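You operate a simulated robot arm through the tools that you are given. There is no shell and no other tool.

You are at the controls of a simulated two-armed robot. One attempt, no reset.

Task
Uncover the cake at the head of the table and brush its top with lemon syrup.
Fine: stand the cover on the table, clear of the turntables; use the green brush, put it back in its mug and leave the jar open.

Only the result counts: the job must be done as asked and must still hold three seconds after the hand-in. Knocking over, shifting, dropping, spilling or breaking anything else fails it. Lids that push on must go on centred and level and be pressed home; caps that screw on are set level and turned clockwise until they are tight.

Robot
Two 7-joint arms with fingered hands on one trunk that stands fixed in place. Base frame: the origin is at the foot of the trunk, x ahead of it, y to its left, z up. Units: cm, degrees, N and s.
The left shoulder is at [5, 21.4, 86.9], the right one opposite. With the tool pointing down near the work surface each hand reaches from about 42 to 90 cm from the base axis, measured 20 degrees to its own side. Payload 3 kg a hand.
Tool frame (each hand has its own): the origin (TCP) lies between the finger pads and is the grasp point; the fingertips stand 2.6 cm ahead of it; z points along the fingers, y is the line along which they close. The gripper opens to 13.2 cm; its body begins 7.3 cm behind the TCP. The gripper is a hand of 3 fingers: y runs from the thumb to the fingers, the wrist lies at [0, 0, -22.9] in the tool frame, and closing takes about 1.5 s.
Orientation is told as [roll, pitch, yaw] about the base's x, y, z axes, in that order, counted from this pose: with the fingers straight down and closing along the base's y, the tool's x points along the base's -x, its y along +y and its z along -z.

Tools
- The arms move only by the tool jog_arm. It takes "left_commands", "right_commands" or both (then of equal length, played together; a hand with none holds still); each is a list of rows, each a list of 6 numbers: the shift along the tool's x, y, z in cm, then the turn, a rotation vector about the tool's x, y, z in degrees. In form: [[tx, ty, tz, rx, ry, rz], ...]. A call has 1 to 20 rows; each row is the pose to reach, as a shift and turn from the pose commanded when the call began, along the tool's axes at that moment. "left_grip" and "right_grip" are, for a hand that has rows, the gripper command, from -1 (shut) to 1 (fully open), values between in proportion, set as the call begins (left out, the last holds). A row lasts 0.2 s, in which the tool goes at most 5 cm and 8.6 degrees; a call with a longer step from one row to the next is refused whole, and so is a gripper value outside its range. A pose out of reach is approached as far as the arm can. The call stops where the force on the tool passes 40 N (or 10 N more than at its start, if that is more) or the arm is blocked; 0.2 s more then pass. Each finger travels about 7.2 cm/s and halts on what it meets, pressing with about 24 N; the grip force reading is that of the motor and also rises with nothing between the fingers. The clock runs only during rows and for 0.2 s after the last one: add rows that repeat a pose to give the fingers time. It gives the time, the measured TCP pose, the force on the tool (base axes), the opening and the grip force at its end, in the units of the frame above (readings bear some noise), with the torque about the TCP (base axes, N m) and any sound that the robot's microphone picked up, and new pictures: "pictures" is both (left out), scene, wrist or none (wrist: the cameras of the hands that moved).
- Cameras (640 x 400 px; columns grow to the right, rows downward): "scene" is now at [2.91, -2.02, 150.48]; the picture's right is [-0.22, -0.98, 0.00], its down [-0.66, 0.15, -0.74] and it looks along [0.72, -0.16, -0.67] (base axes); focal length 342 px, centre (320, 200). "left" rides on the left gripper at [-6.2, 0.3, -9.2] in its tool frame; the picture's right is [-0.05, -1.00, 0.00], its down [0.83, -0.04, -0.56] and it looks along [0.55, -0.03, 0.83] (tool axes); focal length 230 px, centre (320, 200). "right" rides on the right gripper at [6.1, 0.3, -9.2] in its tool frame; the picture's right is [-0.05, 1.00, 0.00], its down [-0.83, -0.04, -0.56] and it looks along [-0.55, -0.03, 0.83] (tool axes); focal length 230 px, centre (320, 200). There is no depth. A picture from a camera that has moved, and an enlarged one, comes with that camera's place and axes in the base frame and with its lens. The place of the scene camera against the robot may be out by one fixed shift of up to 1.2 cm in any direction.
- set_grasp(shape, hand): the hand has 3 fingers and takes this shape, open, in about a second: jaw (thumb against the fingers, like two jaws); tri (thumb and two fingers); tip (a fingertip pinch); poke (one finger out to press); point (the index stretched); flat (the hand flat); cup (the hand cupped); fist (a fist). The gripper value then closes the fingers along that shape, each until it touches; the sizes above hold for jaw. It gives what a move gives, with no picture.
- pan_tilt(pan, tilt): turns the head with the scene camera to pan (to the left, within 86 degrees either way) and tilt (down, from -29 to 69), counted from straight ahead of the robot. It gives what a move gives, and a new picture of the scene camera.
- zoom(camera, box): a new picture of the part [left, top, right, bottom] of that camera's present view, enlarged. No time passes.
- hand_in(): hands the job in; it is judged then, once.

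Places have to be worked out from the pictures, the camera data and where the tool is seen. Open the grippers and draw the arms clear of the work before you hand the job in, unless the task says otherwise.

The tools are called after "Request:" as name(argument=value, ...) on one line, values as JSON. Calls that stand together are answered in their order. jog_arm: Moves the arms, as the interface text tells. Its arguments: {"type":"object","properties":{"left_commands":{"type":"array"},"left_grip":{"type":"number"},"right_commands":{"type":"array"},"right_grip":{"type":"number"},"pictures":{"type":"string","enum":["both","scene","wrist","none"]}},"required":[]} The other tools are called the same way: set_grasp (shape, hand) gives the hand a shape; pan_tilt (pan, tilt) turns the head that bears the scene camera; zoom (camera, box) takes an enlarged picture of a part of a camera's view; hand_in () hands the job in.

At the start:

```text
clock: 0.0
left_tcp_pos: [43.17, 5.92, 125.53]
left_tool_rot: [0.0, 0.0, -9.9]
left_contact_force: [-1.1, 0.8, 0.1]
left_moment: [0.01, -0.02, 0.0]
left_grip_width: 13.17
left_gripper_force: 0.0
left_shape: jaw
right_tcp_pos: [45.42, -27.9, 118.24]
right_tool_rot: [0.0, 0.0, -9.9]
right_contact_force: [-0.3, -0.3, 0.3]
right_moment: [-0.03, 0.0, 0.03]
right_grip_width: 13.21
right_gripper_force: 0.1
right_shape: jaw
head pan, tilt (commanded): [-12.7, 42.4]
```

scene: 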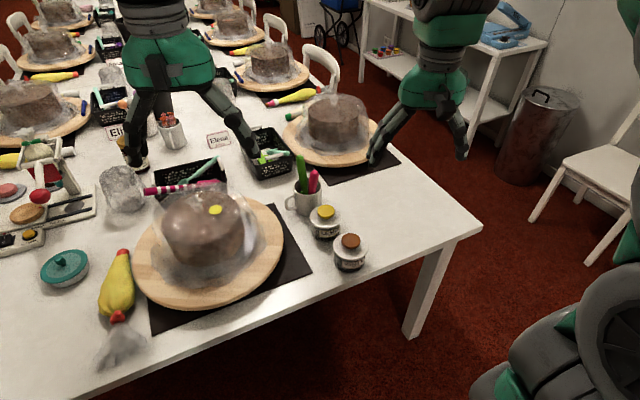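
right: 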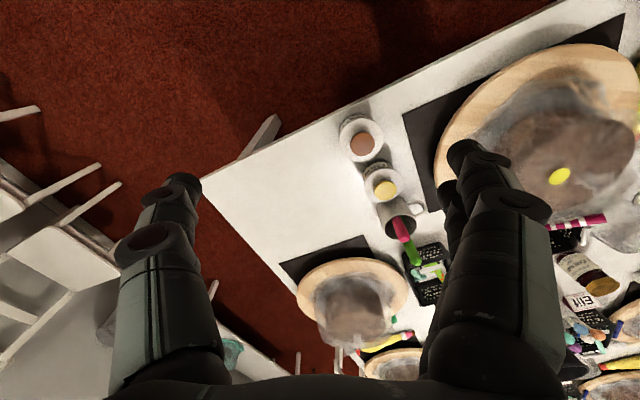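
left: 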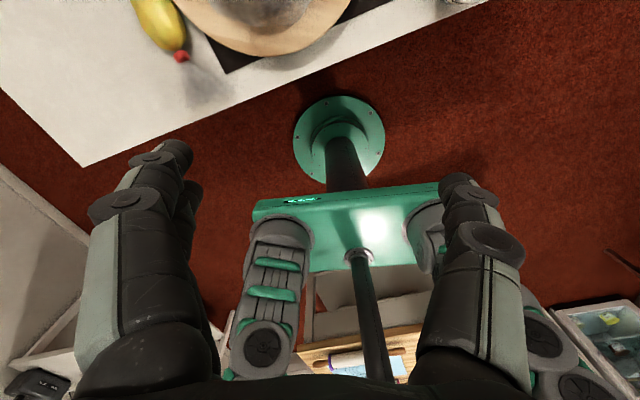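

The cake nearest to me seems to be at the head of the table under a clear dome with a yellow knob; a mug with brushes and two jars stand to its right. I'll zoom in on these to identify them.

Request:
zoom(camera="scene", box=[270, 140, 410, 280])

Request:
zoom(camera="scene", box=[120, 150, 320, 330])

Request:
zoom(camera="right", box=[320, 100, 640, 300])

Request:
zoom(camera="scene", box=[0, 120, 160, 380])

```text
2.86 times, centred on (340, 210) of scene
camera zoom: at [2.91, -2.02, 150.48], right [-0.22, -0.98, 0.0], down [-0.66, 0.15, -0.74], along [0.72, -0.16, -0.67], focal length 979 px, centre (263, 171)
```

zoom: 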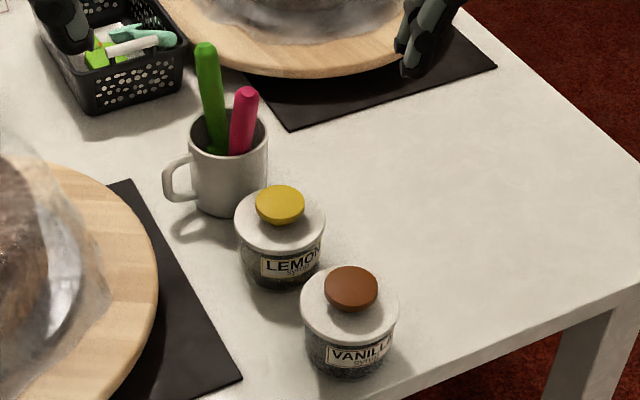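

```text
2.22 times, centred on (220, 240) of scene
camera zoom: at [2.91, -2.02, 150.48], right [-0.22, -0.98, 0.0], down [-0.66, 0.15, -0.74], along [0.72, -0.16, -0.67], focal length 761 px, centre (542, 111)
```

zoom: 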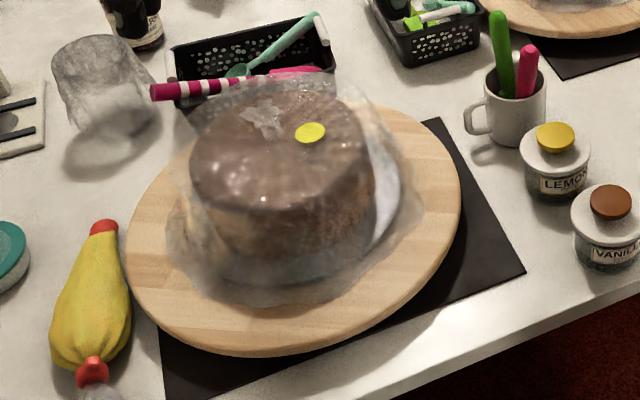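

```text
2.00 times, centred on (480, 200) of right
camera zoom: at [39.37, -26.5, 127.54], right [0.22, 0.97, 0.0], down [0.81, -0.19, 0.56], along [0.54, -0.12, -0.83], focal length 460 px, centre (0, 200)
```

zoom: 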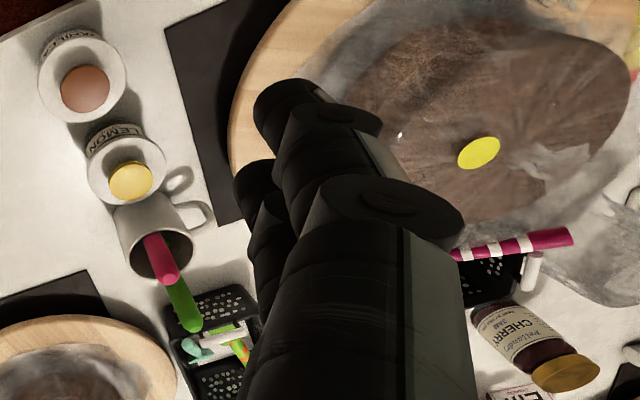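

```text
1.54 times, centred on (80, 250) of scene
camera zoom: at [2.91, -2.02, 150.48], right [-0.22, -0.98, 0.0], down [-0.66, 0.15, -0.74], along [0.72, -0.16, -0.67], focal length 527 px, centre (689, 123)
```

zoom: 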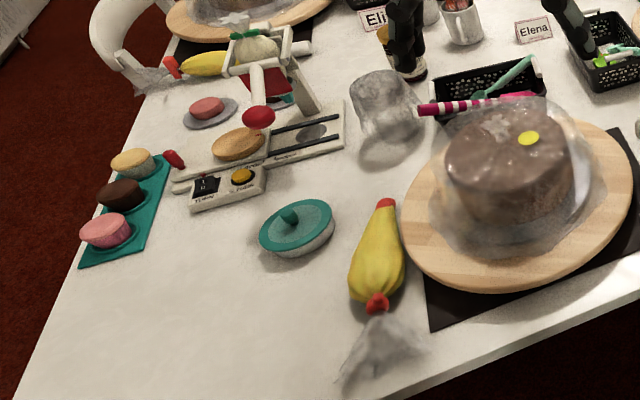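

The readings and the two views triangulate to a table top at z≈76.5, the dome's yellow knob near (66.3, 9.5, 93), and the lemon jar's knob near (67.9, -18.3, 85). I'll bring the left hand over the dome, well above it, for a closer look.

Request:
jog_arm(left_commands=[[-3.6, 1.2, 1.5, 0, 0, 0], [-7.3, 2.5, 3, 0, 0, 0], [-10.9, 3.7, 4.5, 0, 0, 0], [-14.6, 5, 6, 0, 0, 0], [-18.2, 6.2, 7, 0, 0, 0], [-21.87, 7.45, 8, 0, 0, 0], [-21.87, 7.45, 8, 0, 0, 0]], pictures="both")

```text
clock: 1.6
left_tcp_pos: [66.25, 9.51, 117.41]
left_tool_rot: [0.0, 0.1, -9.9]
left_contact_force: [-0.5, 0.2, -0.2]
left_moment: [0.0, -0.01, -0.01]
left_grip_width: 13.17
left_gripper_force: 0.1
left_shape: jaw
right_tcp_pos: [45.45, -27.87, 118.13]
right_tool_rot: [0.1, 0.0, -9.9]
right_contact_force: [0.0, -0.5, 0.2]
right_moment: [-0.02, -0.03, -0.02]
right_grip_width: 13.19
right_gripper_force: 0.0
right_shape: jaw
head pan, tilt (commanded): [-12.7, 42.4]
camera scene: at [2.91, -2.02, 150.48], right [-0.22, -0.98, 0.0], down [-0.66, 0.15, -0.74], along [0.72, -0.16, -0.67], focal length 342 px, centre (320, 200)
camera left: at [72.39, 8.77, 126.6], right [-0.12, -0.99, 0.0], down [-0.83, 0.1, 0.55], along [-0.55, 0.07, -0.83], focal length 230 px, centre (320, 200)
```

scene: 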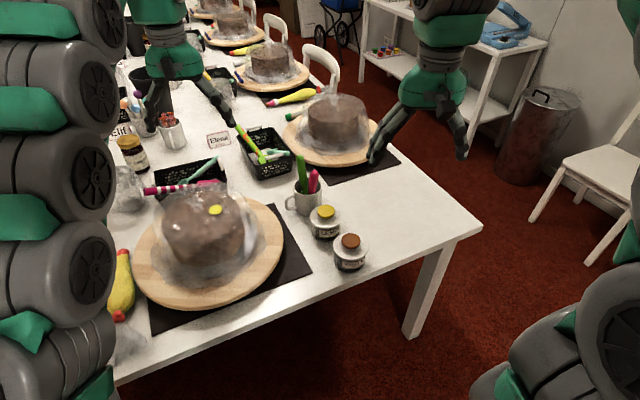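
left: 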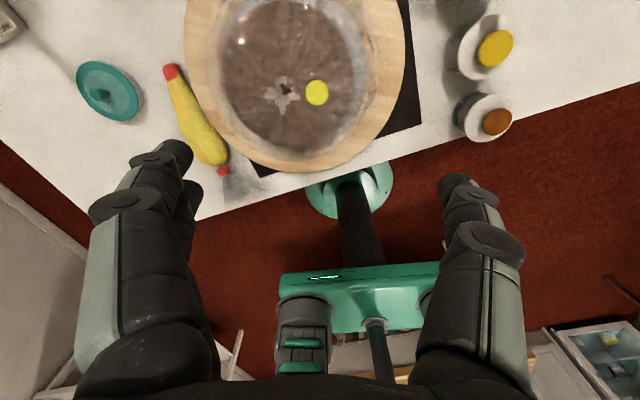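

The left wrist camera sees the dome from above; I'll enlarge it to see whether the yellow disc is a knob.

Request:
zoom(camera="left", box=[180, 0, 440, 180])

Request:
zoom(camera="scene", box=[130, 160, 290, 310])

Request:
zoom(camera="scene", box=[270, 80, 400, 180])

```text
2.22 times, centred on (310, 90) of left
camera zoom: at [72.39, 8.77, 126.6], right [-0.12, -0.99, 0.0], down [-0.83, 0.1, 0.55], along [-0.55, 0.07, -0.83], focal length 511 px, centre (342, 444)
```

zoom: 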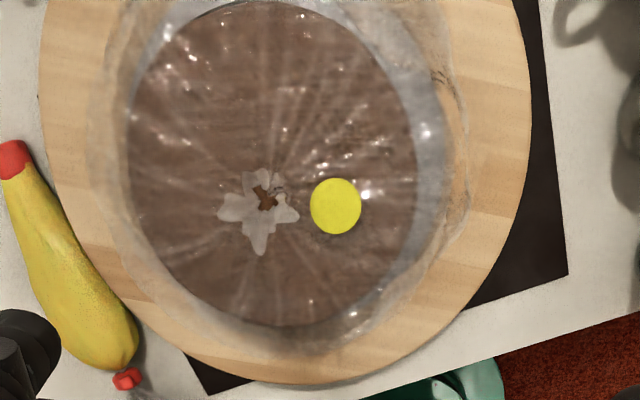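

```text
2.67 times, centred on (210, 235) of scene
camera zoom: at [2.91, -2.02, 150.48], right [-0.22, -0.98, 0.0], down [-0.66, 0.15, -0.74], along [0.72, -0.16, -0.67], focal length 913 px, centre (613, 107)
```

zoom: 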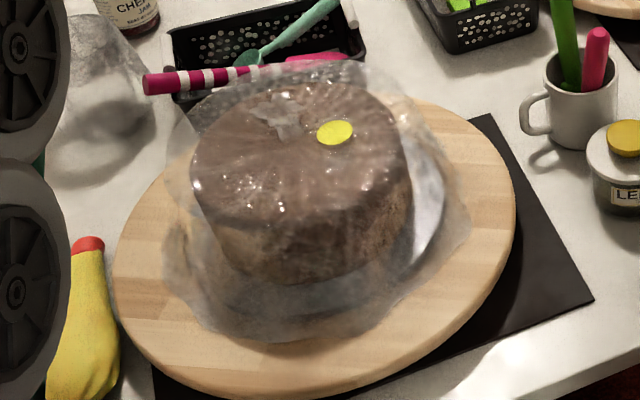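

```text
4.00 times, centred on (335, 130) of scene
camera zoom: at [2.91, -2.02, 150.48], right [-0.22, -0.98, 0.0], down [-0.66, 0.15, -0.74], along [0.72, -0.16, -0.67], focal length 1370 px, centre (260, 480)
```

zoom: 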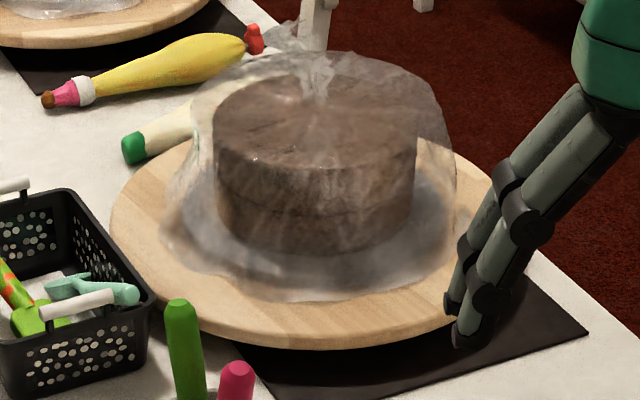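

The yellow disc seems off-centre (about y=9.7), while a star-shaped glint near (68, 14) lies at the dome's centre and may be a clear knob. I'll lower the left hand above the centre for a nearer look with more parallax.

Request:
jog_arm(left_commands=[[-0.6, 2.4, 3.5, 0, 0, 0], [-1.2, 4.78, 7, 0, 0, 0], [-1.2, 4.78, 10, 0, 0, 0], [-1.2, 4.78, 12, 0, 0, 0], [-1.2, 4.78, 12, 0, 0, 0]], pictures="both")

Request:
zoom(camera="left", box=[160, 0, 480, 200])

```text
clock: 2.8
left_tcp_pos: [68.17, 14.01, 105.42]
left_tool_rot: [-0.1, 0.0, -9.9]
left_contact_force: [-0.1, -0.6, 0.3]
left_moment: [0.02, -0.01, -0.01]
left_grip_width: 13.17
left_gripper_force: 0.3
left_shape: jaw
right_tcp_pos: [45.42, -28.0, 118.18]
right_tool_rot: [-0.1, 0.0, -9.8]
right_contact_force: [-0.5, -0.6, -0.4]
right_moment: [0.0, 0.02, -0.04]
right_grip_width: 13.19
right_gripper_force: 0.0
right_shape: jaw
head pan, tilt (commanded): [-12.7, 42.4]
camera scene: at [2.91, -2.02, 150.48], right [-0.22, -0.98, 0.0], down [-0.66, 0.15, -0.74], along [0.72, -0.16, -0.67], focal length 342 px, centre (320, 200)
camera left: at [74.33, 13.32, 114.6], right [-0.12, -0.99, 0.0], down [-0.83, 0.1, 0.56], along [-0.55, 0.07, -0.83], focal length 230 px, centre (320, 200)
```

scene: 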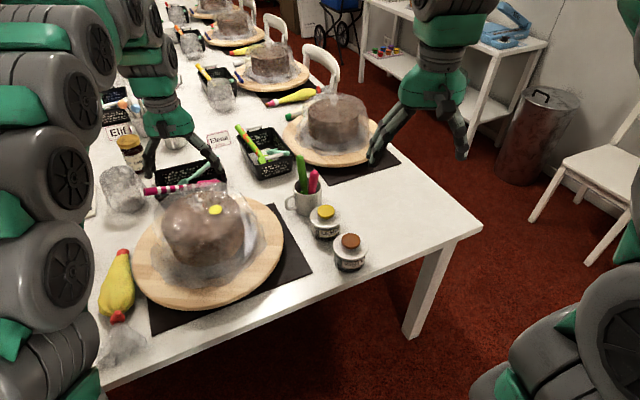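
left: 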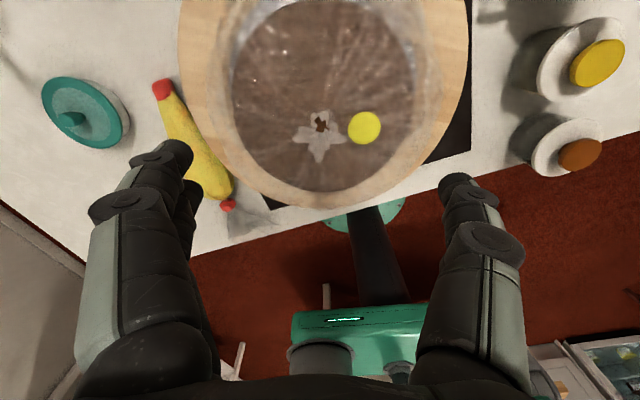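

```text
2.00 times, centred on (320, 100) of left
camera zoom: at [74.33, 13.32, 114.6], right [-0.12, -0.99, 0.0], down [-0.83, 0.1, 0.56], along [-0.55, 0.07, -0.83], focal length 460 px, centre (320, 400)
```

zoom: 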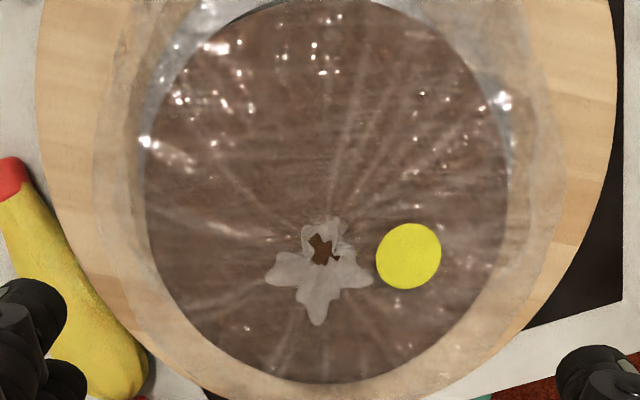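

The star at about (68.2, 14.0, 93) looks like a gathered tuft at the cover's top, and the yellow dot (67.2, 9.7, 91.7) sits beside it on the cover. I'll zoom tighter on the tuft from the scene camera for its shape.

Request:
zoom(camera="scene", box=[180, 170, 250, 215])

Request:
zoom(camera="left", box=[270, 80, 400, 170])

Request:
zoom(camera="scene", box=[300, 80, 380, 130])

Request:
zoom(camera="right", box=[480, 80, 640, 200])

```text
8.89 times, centred on (215, 192) of scene
camera zoom: at [2.91, -2.02, 150.48], right [-0.22, -0.98, 0.0], down [-0.66, 0.15, -0.74], along [0.72, -0.16, -0.67], focal length 3045 px, centre (1253, 267)
```

zoom: 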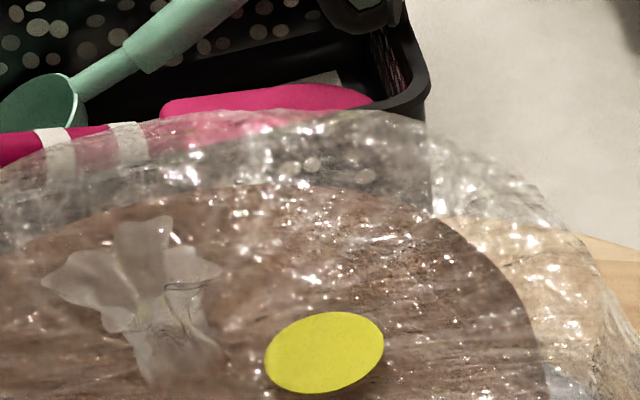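

```text
4.44 times, centred on (335, 125) of left
camera zoom: at [74.33, 13.32, 114.6], right [-0.12, -0.99, 0.0], down [-0.83, 0.1, 0.56], along [-0.55, 0.07, -0.83], focal length 1022 px, centre (253, 533)
```

zoom: 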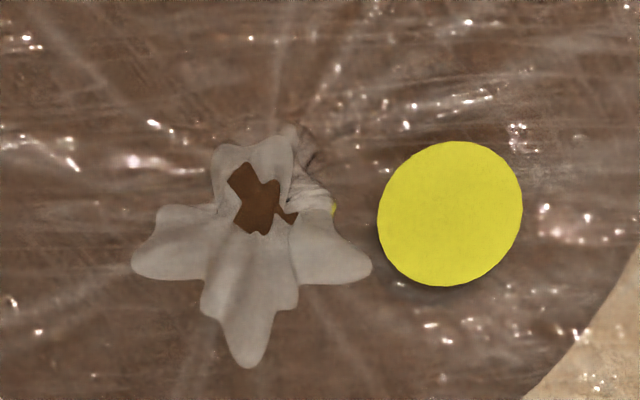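

```text
8.00 times, centred on (340, 105) of scene
camera zoom: at [2.91, -2.02, 150.48], right [-0.22, -0.98, 0.0], down [-0.66, 0.15, -0.74], along [0.72, -0.16, -0.67], focal length 2740 px, centre (160, 960)
```

zoom: 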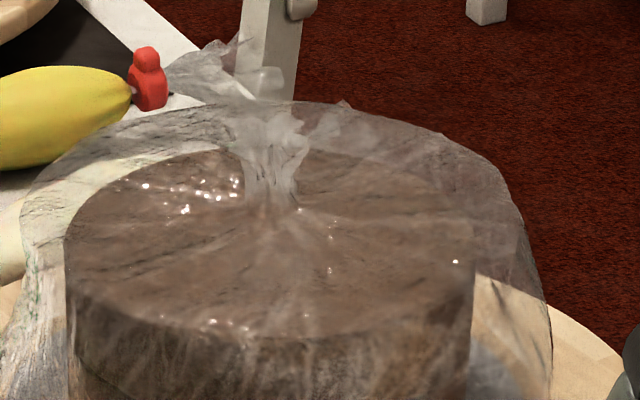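

```text
3.33 times, centred on (560, 140) of right
camera zoom: at [39.37, -26.5, 127.55], right [0.22, 0.97, 0.0], down [0.81, -0.19, 0.56], along [0.54, -0.12, -0.83], focal length 767 px, centre (-480, 400)
```

zoom: 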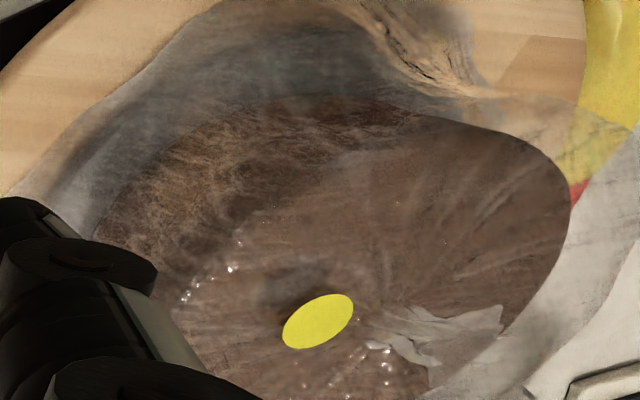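

The cover is a clear film dome gathered into a frilled tuft centred near (67.9, 14.0), frills at z≈95, with the yellow sticker about 4.4 cm to its right (−y). To keep fingers off the sticker I'll turn the left hand so it closes along x (yaw about +75), staying at this height.

Request:
jog_arm(left_commands=[[0, 0, 0, 0, 0, -8.5], [0, 0, 0, 0, 0, -17], [0, 0, 0, 0, 0, -25.5], [0, 0, 0, 0, 0, -34], [0, 0, 0, 0, 0, -42.5], [0, 0, 0, 0, 0, -51], [0, 0, 0, 0, 0, -59.5], [0, 0, 0, 0, 0, -68], [0, 0, 0, 0, 0, -76.5], [0, 0, 0, 0, 0, -85], [0, 0, 0, 0, 0, -85]], pictures="both")

```text
clock: 5.2
left_tcp_pos: [68.06, 14.08, 105.39]
left_tool_rot: [0.0, 0.0, 75.1]
left_contact_force: [-0.1, 0.0, 0.4]
left_moment: [-0.02, -0.01, -0.02]
left_grip_width: 13.21
left_gripper_force: 0.0
left_shape: jaw
right_tcp_pos: [45.45, -27.88, 118.19]
right_tool_rot: [0.0, 0.0, -10.0]
right_contact_force: [0.0, 0.2, -0.7]
right_moment: [0.03, -0.01, 0.0]
right_grip_width: 13.19
right_gripper_force: 0.0
right_shape: jaw
head pan, tilt (commanded): [-12.7, 42.4]
camera scene: at [2.91, -2.02, 150.48], right [-0.22, -0.98, 0.0], down [-0.66, 0.15, -0.74], along [0.72, -0.16, -0.67], focal length 342 px, centre (320, 200)
camera left: at [69.47, 20.1, 114.61], right [0.98, -0.2, 0.0], down [-0.17, -0.81, 0.56], along [-0.11, -0.54, -0.83], focal length 230 px, centre (320, 200)
```

scene: 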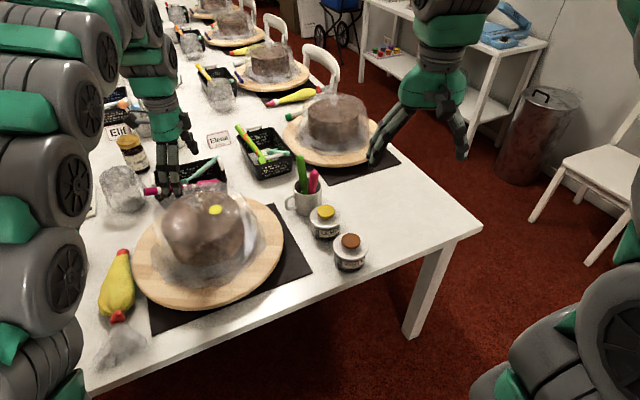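
left: 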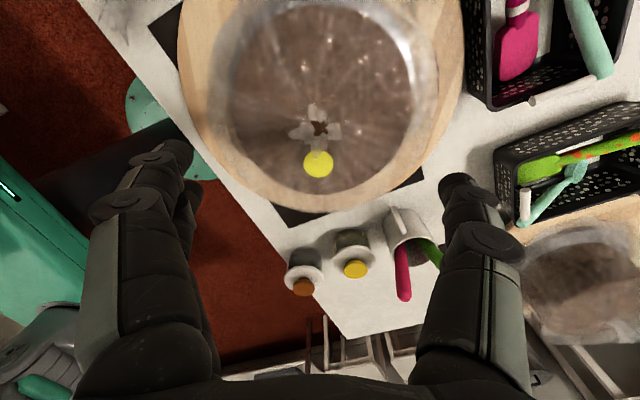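

The hand turned cleanly. I'll zoom here to refine the tuft location and to look at the mug and jars from this side.

Request:
zoom(camera="left", box=[260, 80, 380, 180])

Request:
zoom(camera="left", box=[270, 190, 470, 310])

Request:
zoom(camera="left", box=[170, 0, 480, 220])

```text
4.00 times, centred on (320, 130) of left
camera zoom: at [69.47, 20.1, 114.61], right [0.98, -0.2, 0.0], down [-0.17, -0.81, 0.56], along [-0.11, -0.54, -0.83], focal length 920 px, centre (320, 480)
```

zoom: 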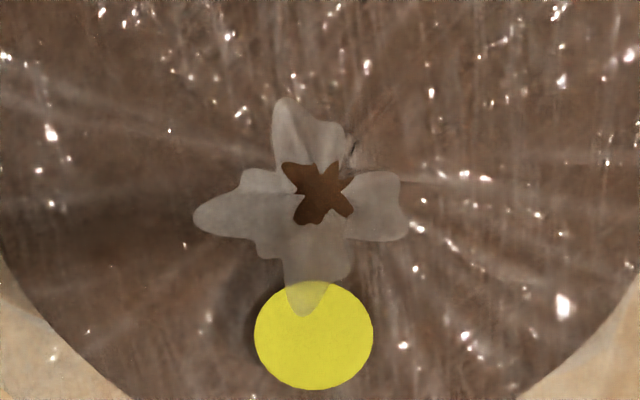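

```text
3.20 times, centred on (370, 250) of left
camera zoom: at [69.47, 20.1, 114.61], right [0.98, -0.2, 0.0], down [-0.17, -0.81, 0.56], along [-0.11, -0.54, -0.83], focal length 736 px, centre (160, 40)
```

zoom: 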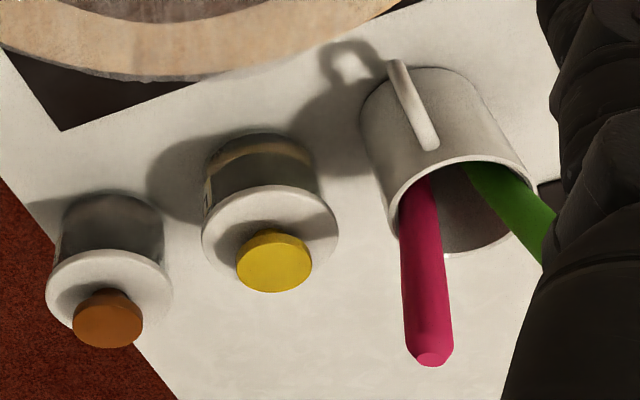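

```text
1.82 times, centred on (325, 110) of left
camera zoom: at [69.47, 20.1, 114.61], right [0.98, -0.2, 0.0], down [-0.17, -0.81, 0.56], along [-0.11, -0.54, -0.83], focal length 418 px, centre (311, 364)
```

zoom: 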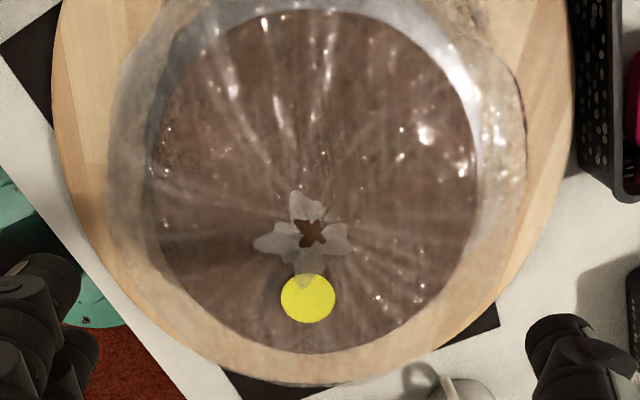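

The neck of the tuft is at (68.2, 13.9) with frills centred near (67.9, 14.2, 95). I'll part-close the left fingers to about 7.5 cm and go down to z≈98.5 for a check before gripping.

Request:
jog_arm(left_commands=[[0, 0, 0, 0, 0, 0], [0, 0, 2, 0, 0, 0], [0, 0, 4, 0, 0, 0], [0, 0, 6, 0, 0, 0], [0, 0, 7, 0, 0, 0], [0, 0, 7, 0, 0, 0]], left_grip=0.15, pictures="both")

Request:
zoom(camera="left", box=[180, 80, 460, 260])

```text
clock: 6.6
left_tcp_pos: [68.16, 13.95, 98.41]
left_tool_rot: [0.0, 0.0, 75.1]
left_contact_force: [0.0, 0.1, -0.9]
left_moment: [-0.01, 0.01, -0.03]
left_grip_width: 7.67
left_gripper_force: 0.0
left_shape: jaw
right_tcp_pos: [45.38, -27.88, 118.19]
right_tool_rot: [0.0, 0.0, -9.8]
right_contact_force: [-0.1, -0.1, 0.5]
right_moment: [0.01, 0.01, -0.01]
right_grip_width: 13.17
right_gripper_force: 0.0
right_shape: jaw
head pan, tilt (commanded): [-12.7, 42.4]
camera scene: at [2.91, -2.02, 150.48], right [-0.22, -0.98, 0.0], down [-0.66, 0.15, -0.74], along [0.72, -0.16, -0.67], focal length 342 px, centre (320, 200)
camera left: at [69.53, 20.04, 107.59], right [0.98, -0.21, 0.0], down [-0.17, -0.81, 0.56], along [-0.11, -0.54, -0.83], focal length 230 px, centre (320, 200)
```

scene: 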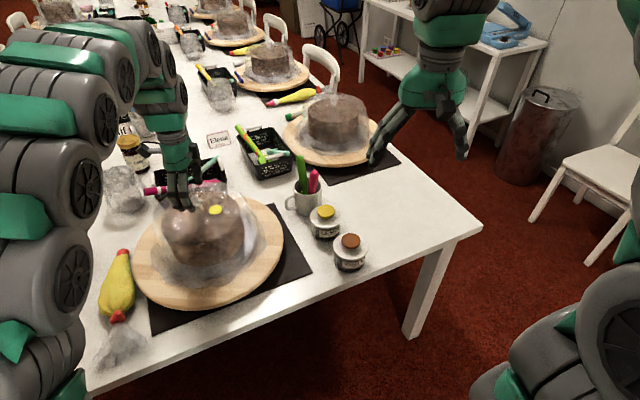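
left: 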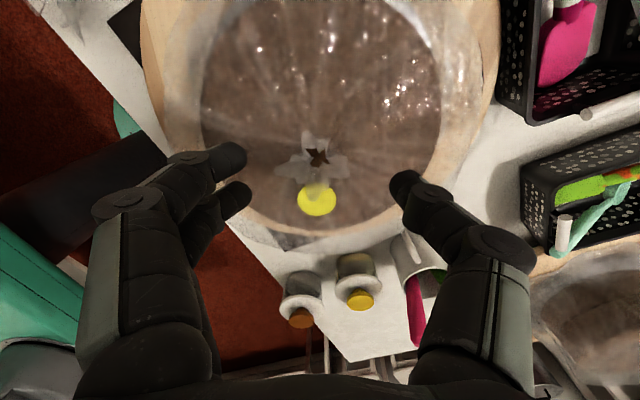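

```text
2.22 times, centred on (320, 170) of left
camera zoom: at [69.53, 20.04, 107.59], right [0.98, -0.21, 0.0], down [-0.17, -0.81, 0.56], along [-0.11, -0.54, -0.83], focal length 511 px, centre (320, 267)
```

zoom: 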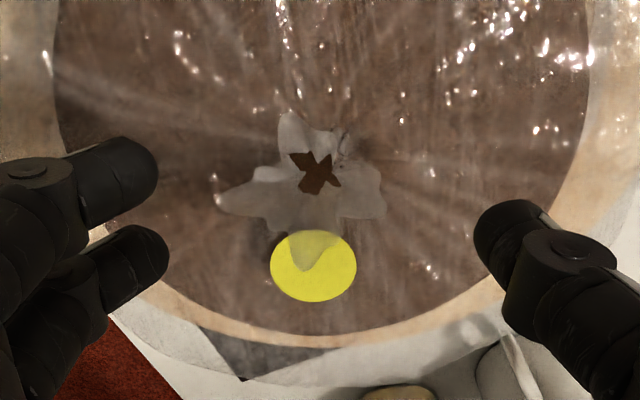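

The tuft sits between the fingers as expected. I'll lower to z≈95 with a small shift away from the sticker, watching the force.

Request:
jog_arm(left_commands=[[-0.1, 0.1, 1, 0, 0, 0], [-0.25, 0.2, 2, 0, 0, 0], [-0.25, 0.2, 2.8, 0, 0, 0], [-0.25, 0.2, 3.4, 0, 0, 0], [-0.25, 0.2, 3.4, 0, 0, 0]], pictures="wrist")

Request:
zoom(camera="left", box=[180, 100, 460, 280])

Request:
zoom(camera="scene", box=[150, 160, 270, 240])

```text
clock: 7.8
left_tcp_pos: [68.02, 14.26, 95.01]
left_tool_rot: [0.0, 0.1, 75.1]
left_contact_force: [-0.4, 0.4, -0.1]
left_moment: [-0.01, 0.02, 0.0]
left_grip_width: 7.64
left_gripper_force: 0.0
left_shape: jaw
right_tcp_pos: [45.46, -27.87, 118.16]
right_tool_rot: [0.0, 0.0, -10.0]
right_contact_force: [0.6, 0.3, 0.0]
right_moment: [-0.02, 0.02, 0.0]
right_grip_width: 13.19
right_gripper_force: 0.1
right_shape: jaw
head pan, tilt (commanded): [-12.7, 42.4]
camera left: at [69.34, 20.36, 104.22], right [0.98, -0.21, 0.0], down [-0.17, -0.81, 0.56], along [-0.11, -0.54, -0.83], focal length 230 px, centre (320, 200)
```

left: 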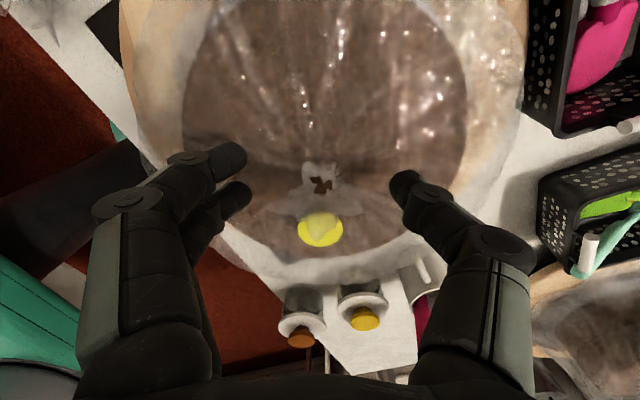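

```text
2.22 times, centred on (320, 190) of left
camera zoom: at [69.34, 20.36, 104.22], right [0.98, -0.21, 0.0], down [-0.17, -0.81, 0.56], along [-0.11, -0.54, -0.83], focal length 511 px, centre (320, 222)
```

zoom: 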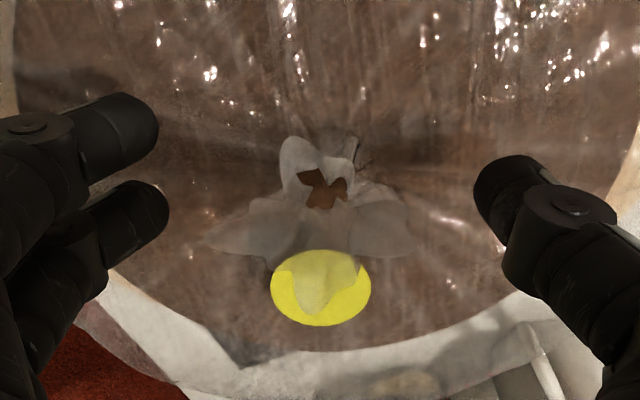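

```text
5.00 times, centred on (210, 200) of scene
camera zoom: at [2.91, -2.02, 150.48], right [-0.22, -0.98, 0.0], down [-0.66, 0.15, -0.74], along [0.72, -0.16, -0.67], focal length 1713 px, centre (870, 200)
```

zoom: 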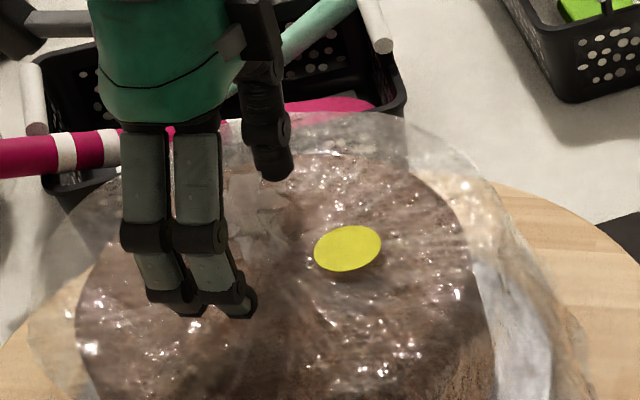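

No contact yet and the tuft is centred between thumb and fingers. I'll go 0.4 cm lower and close the left hand gently on the tuft.

Request:
jog_arm(left_commands=[[0, 0, 0.4, 0, 0, 0], [0, 0, 0.4, 0, 0, 0]], pictures="none")

Request:
jog_arm(left_commands=[[0, 0, 0, 0, 0, 0], [0, 0, 0, 0, 0, 0], [0, 0, 0, 0, 0, 0], [0, 0, 0, 0, 0, 0], [0, 0, 0, 0, 0, 0], [0, 0, 0, 0, 0, 0], [0, 0, 0, 0, 0, 0]], left_grip=-1, pictures="both")

Request:
zoom(camera="left", box=[180, 100, 460, 280])

```text
clock: 8.4
left_tcp_pos: [67.85, 14.2, 94.63]
left_tool_rot: [0.0, -0.1, 75.1]
left_contact_force: [0.4, 0.7, -0.2]
left_moment: [-0.02, 0.01, 0.02]
left_grip_width: 7.67
left_gripper_force: 0.1
left_shape: jaw
right_tcp_pos: [45.5, -27.77, 118.2]
right_tool_rot: [0.1, 0.0, -9.8]
right_contact_force: [-0.8, -0.3, -0.1]
right_moment: [-0.02, -0.04, 0.03]
right_grip_width: 13.21
right_gripper_force: 0.1
right_shape: jaw
head pan, tilt (commanded): [-12.7, 42.4]
```

```text
clock: 10.0
left_tcp_pos: [68.01, 14.28, 94.65]
left_tool_rot: [0.0, 0.1, 75.0]
left_contact_force: [0.3, -0.3, 0.7]
left_moment: [-0.07, 0.03, 0.0]
left_grip_width: 0.63
left_gripper_force: 23.8
left_shape: jaw
right_tcp_pos: [45.41, -27.92, 118.25]
right_tool_rot: [0.1, 0.0, -9.9]
right_contact_force: [0.0, -0.2, -0.6]
right_moment: [0.02, 0.03, 0.02]
right_grip_width: 13.18
right_gripper_force: 0.1
right_shape: jaw
head pan, tilt (commanded): [-12.7, 42.4]
camera scene: at [2.91, -2.02, 150.48], right [-0.22, -0.98, 0.0], down [-0.66, 0.15, -0.74], along [0.72, -0.16, -0.67], focal length 342 px, centre (320, 200)
camera left: at [69.32, 20.38, 103.81], right [0.98, -0.21, 0.0], down [-0.17, -0.81, 0.56], along [-0.11, -0.54, -0.83], focal length 230 px, centre (320, 200)
```

scene: 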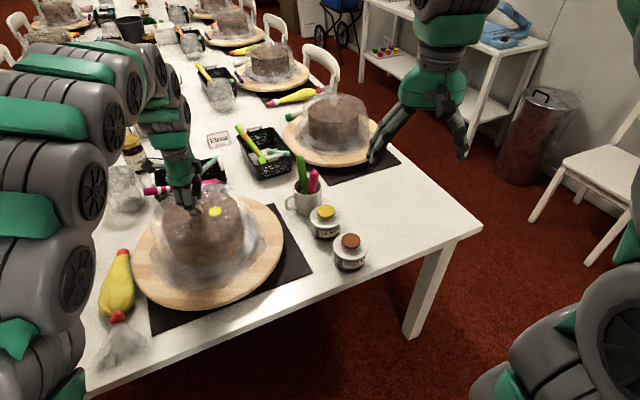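
left: 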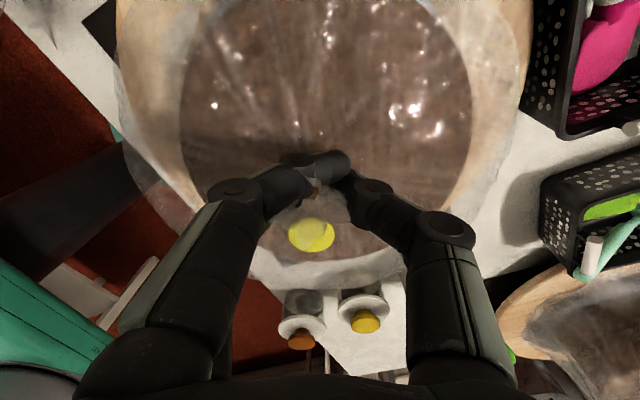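

```text
2.22 times, centred on (320, 190) of left
camera zoom: at [69.32, 20.38, 103.81], right [0.98, -0.21, 0.0], down [-0.17, -0.81, 0.56], along [-0.11, -0.54, -0.83], focal length 511 px, centre (320, 222)
```

zoom: 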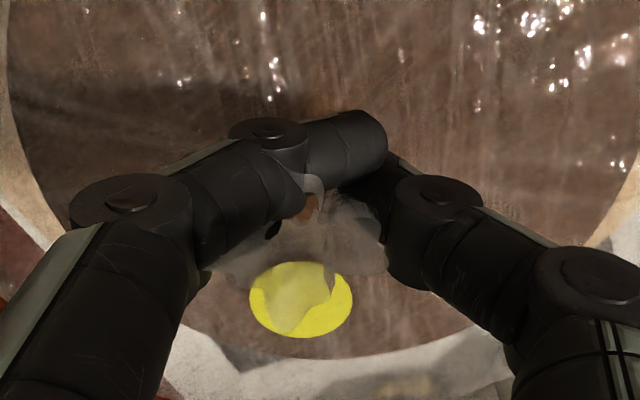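

The fingers closed on the tuft (width 0.63 cm, force 24 N). I'll lift 2 cm slowly to see whether the cover comes along.

Request:
jog_arm(left_commands=[[0, 0, -0.5, 0, 0, 0], [0, 0, -1, 0, 0, 0], [0, 0, -1.5, 0, 0, 0], [0, 0, -2, 0, 0, 0], [0, 0, -2, 0, 0, 0]], pictures="both")

Request:
zoom(camera="scene", box=[120, 160, 300, 320])

```text
clock: 11.2
left_tcp_pos: [68.05, 14.23, 96.67]
left_tool_rot: [0.1, 0.1, 75.1]
left_contact_force: [0.0, 0.3, -0.2]
left_moment: [-0.01, 0.0, -0.01]
left_grip_width: 0.63
left_gripper_force: 24.0
left_shape: jaw
right_tcp_pos: [45.44, -27.72, 118.14]
right_tool_rot: [0.0, -0.1, -9.9]
right_contact_force: [-0.1, -1.0, -0.5]
right_moment: [0.01, -0.02, 0.01]
right_grip_width: 13.21
right_gripper_force: 0.0
right_shape: jaw
head pan, tilt (commanded): [-12.7, 42.4]
camera scene: at [2.91, -2.02, 150.48], right [-0.22, -0.98, 0.0], down [-0.66, 0.15, -0.74], along [0.72, -0.16, -0.67], focal length 342 px, centre (320, 200)
camera left: at [69.3, 20.39, 105.81], right [0.98, -0.21, 0.0], down [-0.17, -0.81, 0.56], along [-0.12, -0.54, -0.83], focal length 230 px, centre (320, 200)
```

scene: 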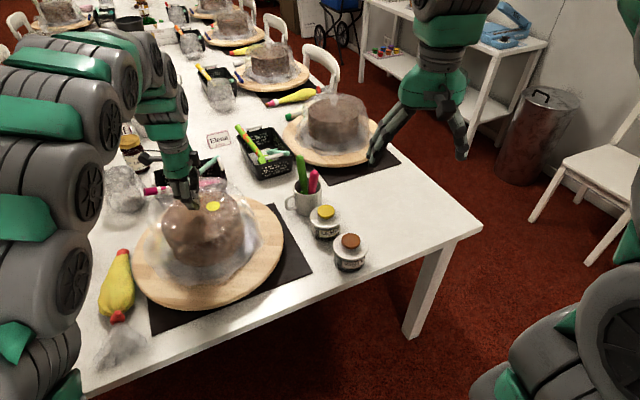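
left: 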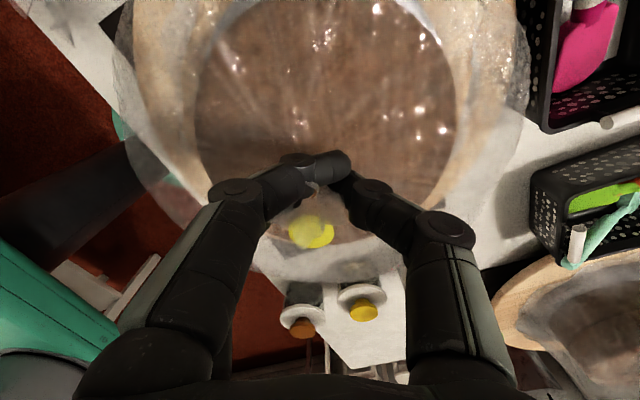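

```text
2.50 times, centred on (210, 240) of scene
camera zoom: at [2.91, -2.02, 150.48], right [-0.22, -0.98, 0.0], down [-0.66, 0.15, -0.74], along [0.72, -0.16, -0.67], focal length 856 px, centre (595, 100)
```

zoom: 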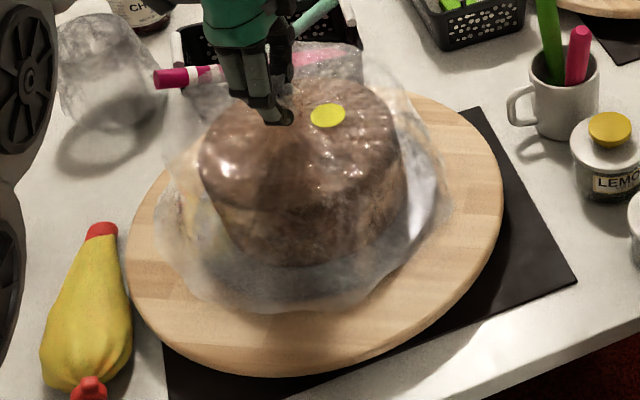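

The cover rises with the hand and stays level (the dot keeps its place in the wrist view). I'll lift another 13 cm straight up to clear the cake, then look with the head toward the left part of the table.

Request:
jog_arm(left_commands=[[0, 0, -1.3, 0, 0, 0], [0, 0, -2.6, 0, 0, 0], [0, 0, -3.9, 0, 0, 0], [0, 0, -5.2, 0, 0, 0], [0, 0, -6.5, 0, 0, 0], [0, 0, -7.8, 0, 0, 0], [0, 0, -9.1, 0, 0, 0], [0, 0, -10.4, 0, 0, 0], [0, 0, -11.7, 0, 0, 0], [0, 0, -13, 0, 0, 0], [0, 0, -13, 0, 0, 0]], pictures="both")

Request:
pan_tilt(pan=20, tilt=48)

```text
clock: 13.6
left_tcp_pos: [67.84, 14.29, 109.59]
left_tool_rot: [0.0, 0.1, 75.1]
left_contact_force: [-0.1, -0.6, -0.3]
left_moment: [0.02, 0.01, 0.0]
left_grip_width: 0.59
left_gripper_force: 24.3
left_shape: jaw
right_tcp_pos: [45.38, -27.88, 118.11]
right_tool_rot: [0.0, 0.0, -10.0]
right_contact_force: [-0.2, 0.4, -0.4]
right_moment: [0.02, -0.04, 0.02]
right_grip_width: 13.17
right_gripper_force: 0.2
right_shape: jaw
head pan, tilt (commanded): [-12.7, 42.4]
camera scene: at [2.91, -2.02, 150.48], right [-0.22, -0.98, 0.0], down [-0.66, 0.15, -0.74], along [0.72, -0.16, -0.67], focal length 342 px, centre (320, 200)
camera left: at [69.31, 20.39, 118.79], right [0.98, -0.21, 0.0], down [-0.17, -0.81, 0.55], along [-0.11, -0.54, -0.83], focal length 230 px, centre (320, 200)
```

scene: 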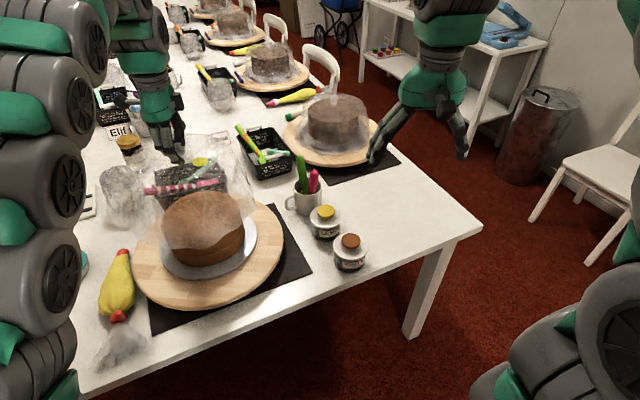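
left: 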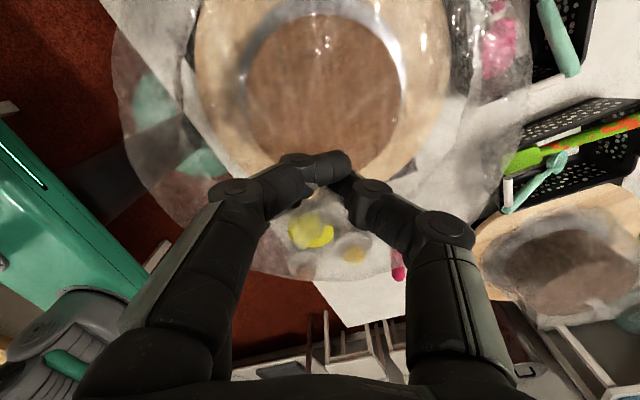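

```text
clock: 14.6
left_tcp_pos: [68.0, 14.33, 109.51]
left_tool_rot: [-0.1, 0.1, 75.1]
left_contact_force: [0.3, 0.3, -0.6]
left_moment: [0.0, 0.0, 0.0]
left_grip_width: 0.58
left_gripper_force: 23.6
left_shape: jaw
right_tcp_pos: [45.43, -27.88, 118.2]
right_tool_rot: [-0.1, 0.1, -9.8]
right_contact_force: [0.1, 0.0, 1.1]
right_moment: [-0.04, 0.02, 0.0]
right_grip_width: 13.19
right_gripper_force: 0.1
right_shape: jaw
head pan, tilt (commanded): [20.0, 48.0]
camera scene: at [2.19, 2.5, 149.7], right [0.34, -0.94, 0.0], down [-0.7, -0.25, -0.67], along [0.63, 0.23, -0.74], focal length 342 px, centre (320, 200)
```

scene: 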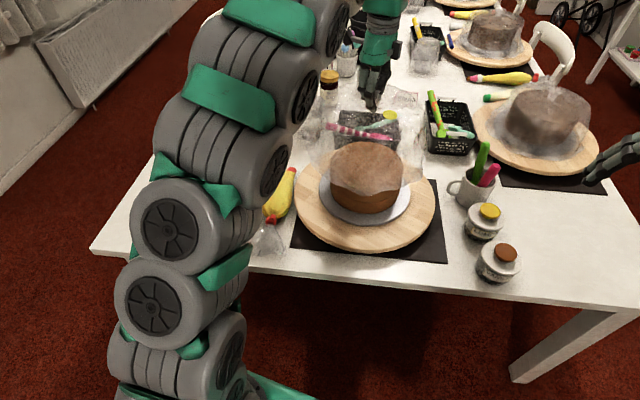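

The cover is clear of the cake. The free table patch on the left, between the piping bag, the teal dish and the table corner, is centred near (49, 60.5); I'll carry the cover there at this height.

Request:
jog_arm(left_commands=[[-1.2, 0.9, 0, 0, 0, 0], [-2.8, 2.1, 0, 0, 0, 0], [-4.8, 3.6, 0, 0, 0, 0], [-6.8, 5.2, 0, 0, 0, 0], [-8.8, 6.7, 0, 0, 0, 0], [-10.8, 8.2, 0, 0, 0, 0], [-12.8, 9.7, 0, 0, 0, 0], [-14.8, 11.3, 0, 0, 0, 0], [-16.8, 12.8, 0, 0, 0, 0], [-18.8, 14.3, 0, 0, 0, 0], [-20.8, 15.8, 0, 0, 0, 0], [-22.8, 17.3, 0, 0, 0, 0], [-24.8, 18.9, 0, 0, 0, 0], [-26.8, 20.4, 0, 0, 0, 0], [-28.8, 21.9, 0, 0, 0, 0], [-30.8, 23.4, 0, 0, 0, 0]], pictures="both")

```text
clock: 18.0
left_tcp_pos: [53.2, 50.13, 109.61]
left_tool_rot: [0.0, 0.1, 75.1]
left_contact_force: [0.9, -0.5, 0.0]
left_moment: [0.03, 0.01, -0.02]
left_grip_width: 0.6
left_gripper_force: 23.4
left_shape: jaw
right_tcp_pos: [45.45, -28.05, 118.23]
right_tool_rot: [0.1, 0.1, -9.9]
right_contact_force: [-0.6, 0.0, 0.5]
right_moment: [0.0, 0.0, 0.02]
right_grip_width: 13.19
right_gripper_force: 0.1
right_shape: jaw
head pan, tilt (commanded): [20.0, 48.0]
camera scene: at [2.18, 2.51, 149.69], right [0.34, -0.94, 0.0], down [-0.7, -0.25, -0.67], along [0.63, 0.23, -0.74], focal length 342 px, centre (320, 200)
camera left: at [54.58, 56.24, 118.78], right [0.98, -0.21, 0.0], down [-0.17, -0.81, 0.56], along [-0.12, -0.54, -0.83], focal length 230 px, centre (320, 200)
```

scene: 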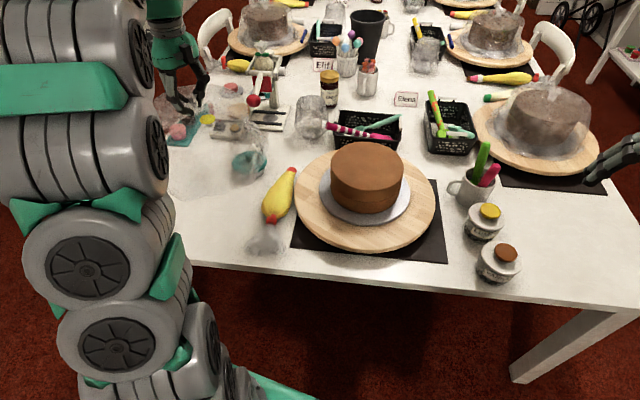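
left: 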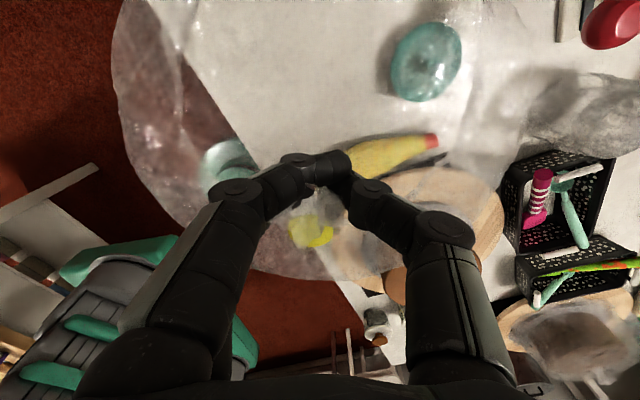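

The cover is travelling well and the cake is bare. I'll zoom in the left wrist view to locate the table's near edge and the things around the landing spot.

Request:
zoom(camera="left", box=[100, 0, 560, 290])

Request:
zoom(camera="scene", box=[130, 40, 340, 280])

```text
1.38 times, centred on (330, 145) of left
camera zoom: at [54.58, 56.24, 118.78], right [0.98, -0.21, 0.0], down [-0.17, -0.81, 0.56], along [-0.12, -0.54, -0.83], focal length 317 px, centre (306, 276)
```

zoom: 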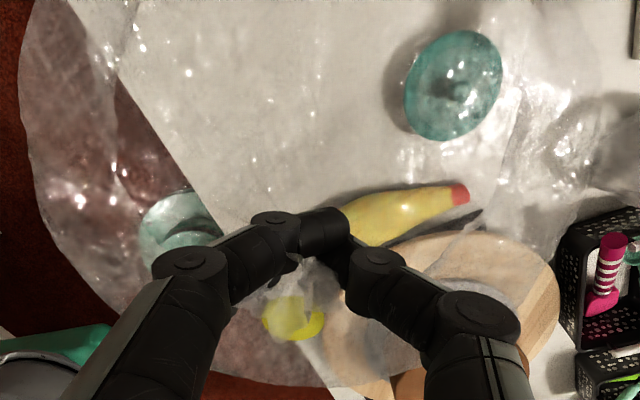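

```text
1.67 times, centred on (235, 160) of scene
camera zoom: at [2.18, 2.51, 149.69], right [0.34, -0.94, 0.0], down [-0.7, -0.25, -0.67], along [0.63, 0.23, -0.74], focal length 571 px, centre (462, 267)
```

zoom: 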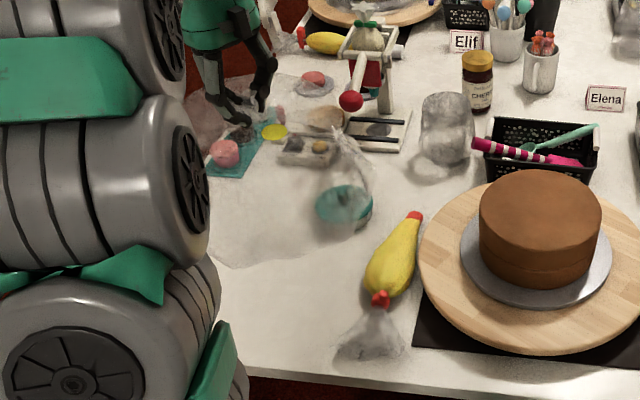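

Using the wrist view, the near table edge runs x ≈ 38.4 − 0.22·(y−39), the dish is at (69.9, 51.1) r≈5.6, and the cover rim radius is about 15 cm. I'll bring the hand to (50.6, 62.4), which leaves about 2 cm on every side.

Request:
jog_arm(left_commands=[[-1.9, 0.95, 0, 0, 0, 0], [-3.8, 1.9, 0, 0, 0, 0], [-5.7, 2.85, 0, 0, 0, 0], [-7.5, 3.8, 0, 0, 0, 0], [-9.4, 4.75, 0, 0, 0, 0], [-11.2, 5.67, 0, 0, 0, 0], [-11.2, 5.67, 0, 0, 0, 0]], pictures="both")

Request:
pan_tilt(pan=40, tilt=45)

```text
clock: 19.6
left_tcp_pos: [50.56, 62.31, 109.62]
left_tool_rot: [0.1, 0.0, 75.1]
left_contact_force: [-0.1, 0.4, -0.4]
left_moment: [-0.01, -0.03, 0.01]
left_grip_width: 0.6
left_gripper_force: 23.9
left_shape: jaw
right_tcp_pos: [45.44, -27.89, 118.24]
right_tool_rot: [0.1, 0.0, -9.9]
right_contact_force: [0.0, 0.5, -0.6]
right_moment: [-0.01, -0.01, 0.01]
right_grip_width: 13.21
right_gripper_force: 0.0
right_shape: jaw
head pan, tilt (commanded): [20.0, 48.0]
camera scene: at [2.19, 2.51, 149.69], right [0.34, -0.94, 0.0], down [-0.7, -0.25, -0.67], along [0.63, 0.23, -0.74], focal length 342 px, centre (320, 200)
camera left: at [52.04, 68.44, 118.84], right [0.98, -0.21, 0.0], down [-0.17, -0.81, 0.56], along [-0.11, -0.54, -0.83], focal length 230 px, centre (320, 200)
```

scene: 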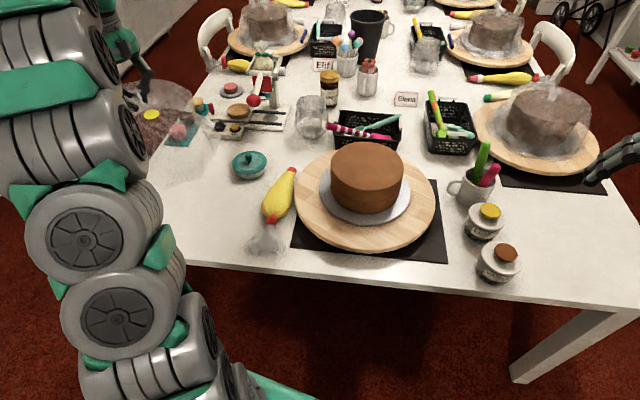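
left: 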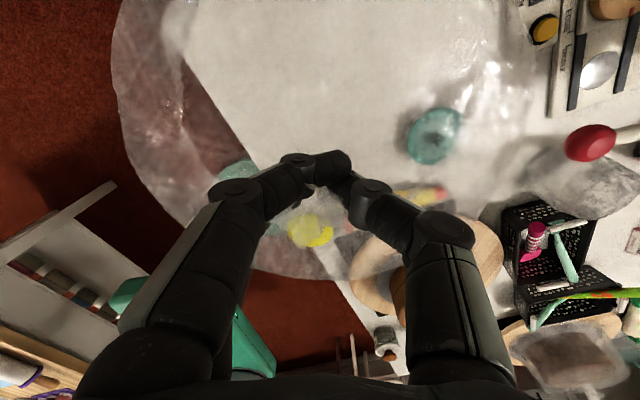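

```text
clock: 20.4
left_tcp_pos: [50.71, 62.37, 109.72]
left_tool_rot: [0.1, 0.0, 75.1]
left_contact_force: [0.5, 0.1, -0.4]
left_moment: [0.01, -0.03, 0.01]
left_grip_width: 0.57
left_gripper_force: 24.7
left_shape: jaw
right_tcp_pos: [45.5, -27.98, 118.16]
right_tool_rot: [0.0, 0.0, -10.0]
right_contact_force: [-1.2, -0.4, -0.2]
right_moment: [-0.01, 0.02, -0.01]
right_grip_width: 13.21
right_gripper_force: 0.1
right_shape: jaw
head pan, tilt (commanded): [40.0, 45.0]
camera scene: at [1.01, 5.03, 150.11], right [0.64, -0.77, 0.0], down [-0.54, -0.45, -0.71], along [0.54, 0.45, -0.71], focal length 342 px, centre (320, 200)
```

scene: 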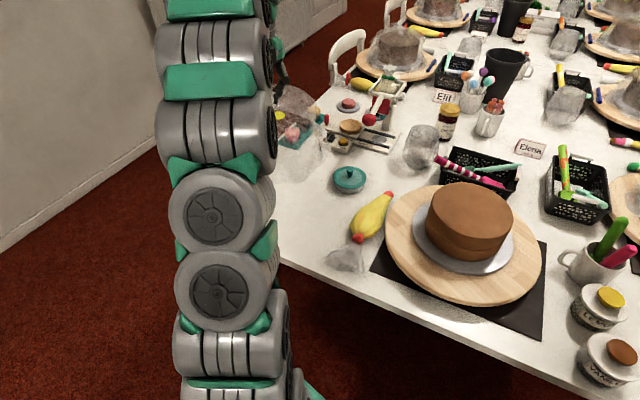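

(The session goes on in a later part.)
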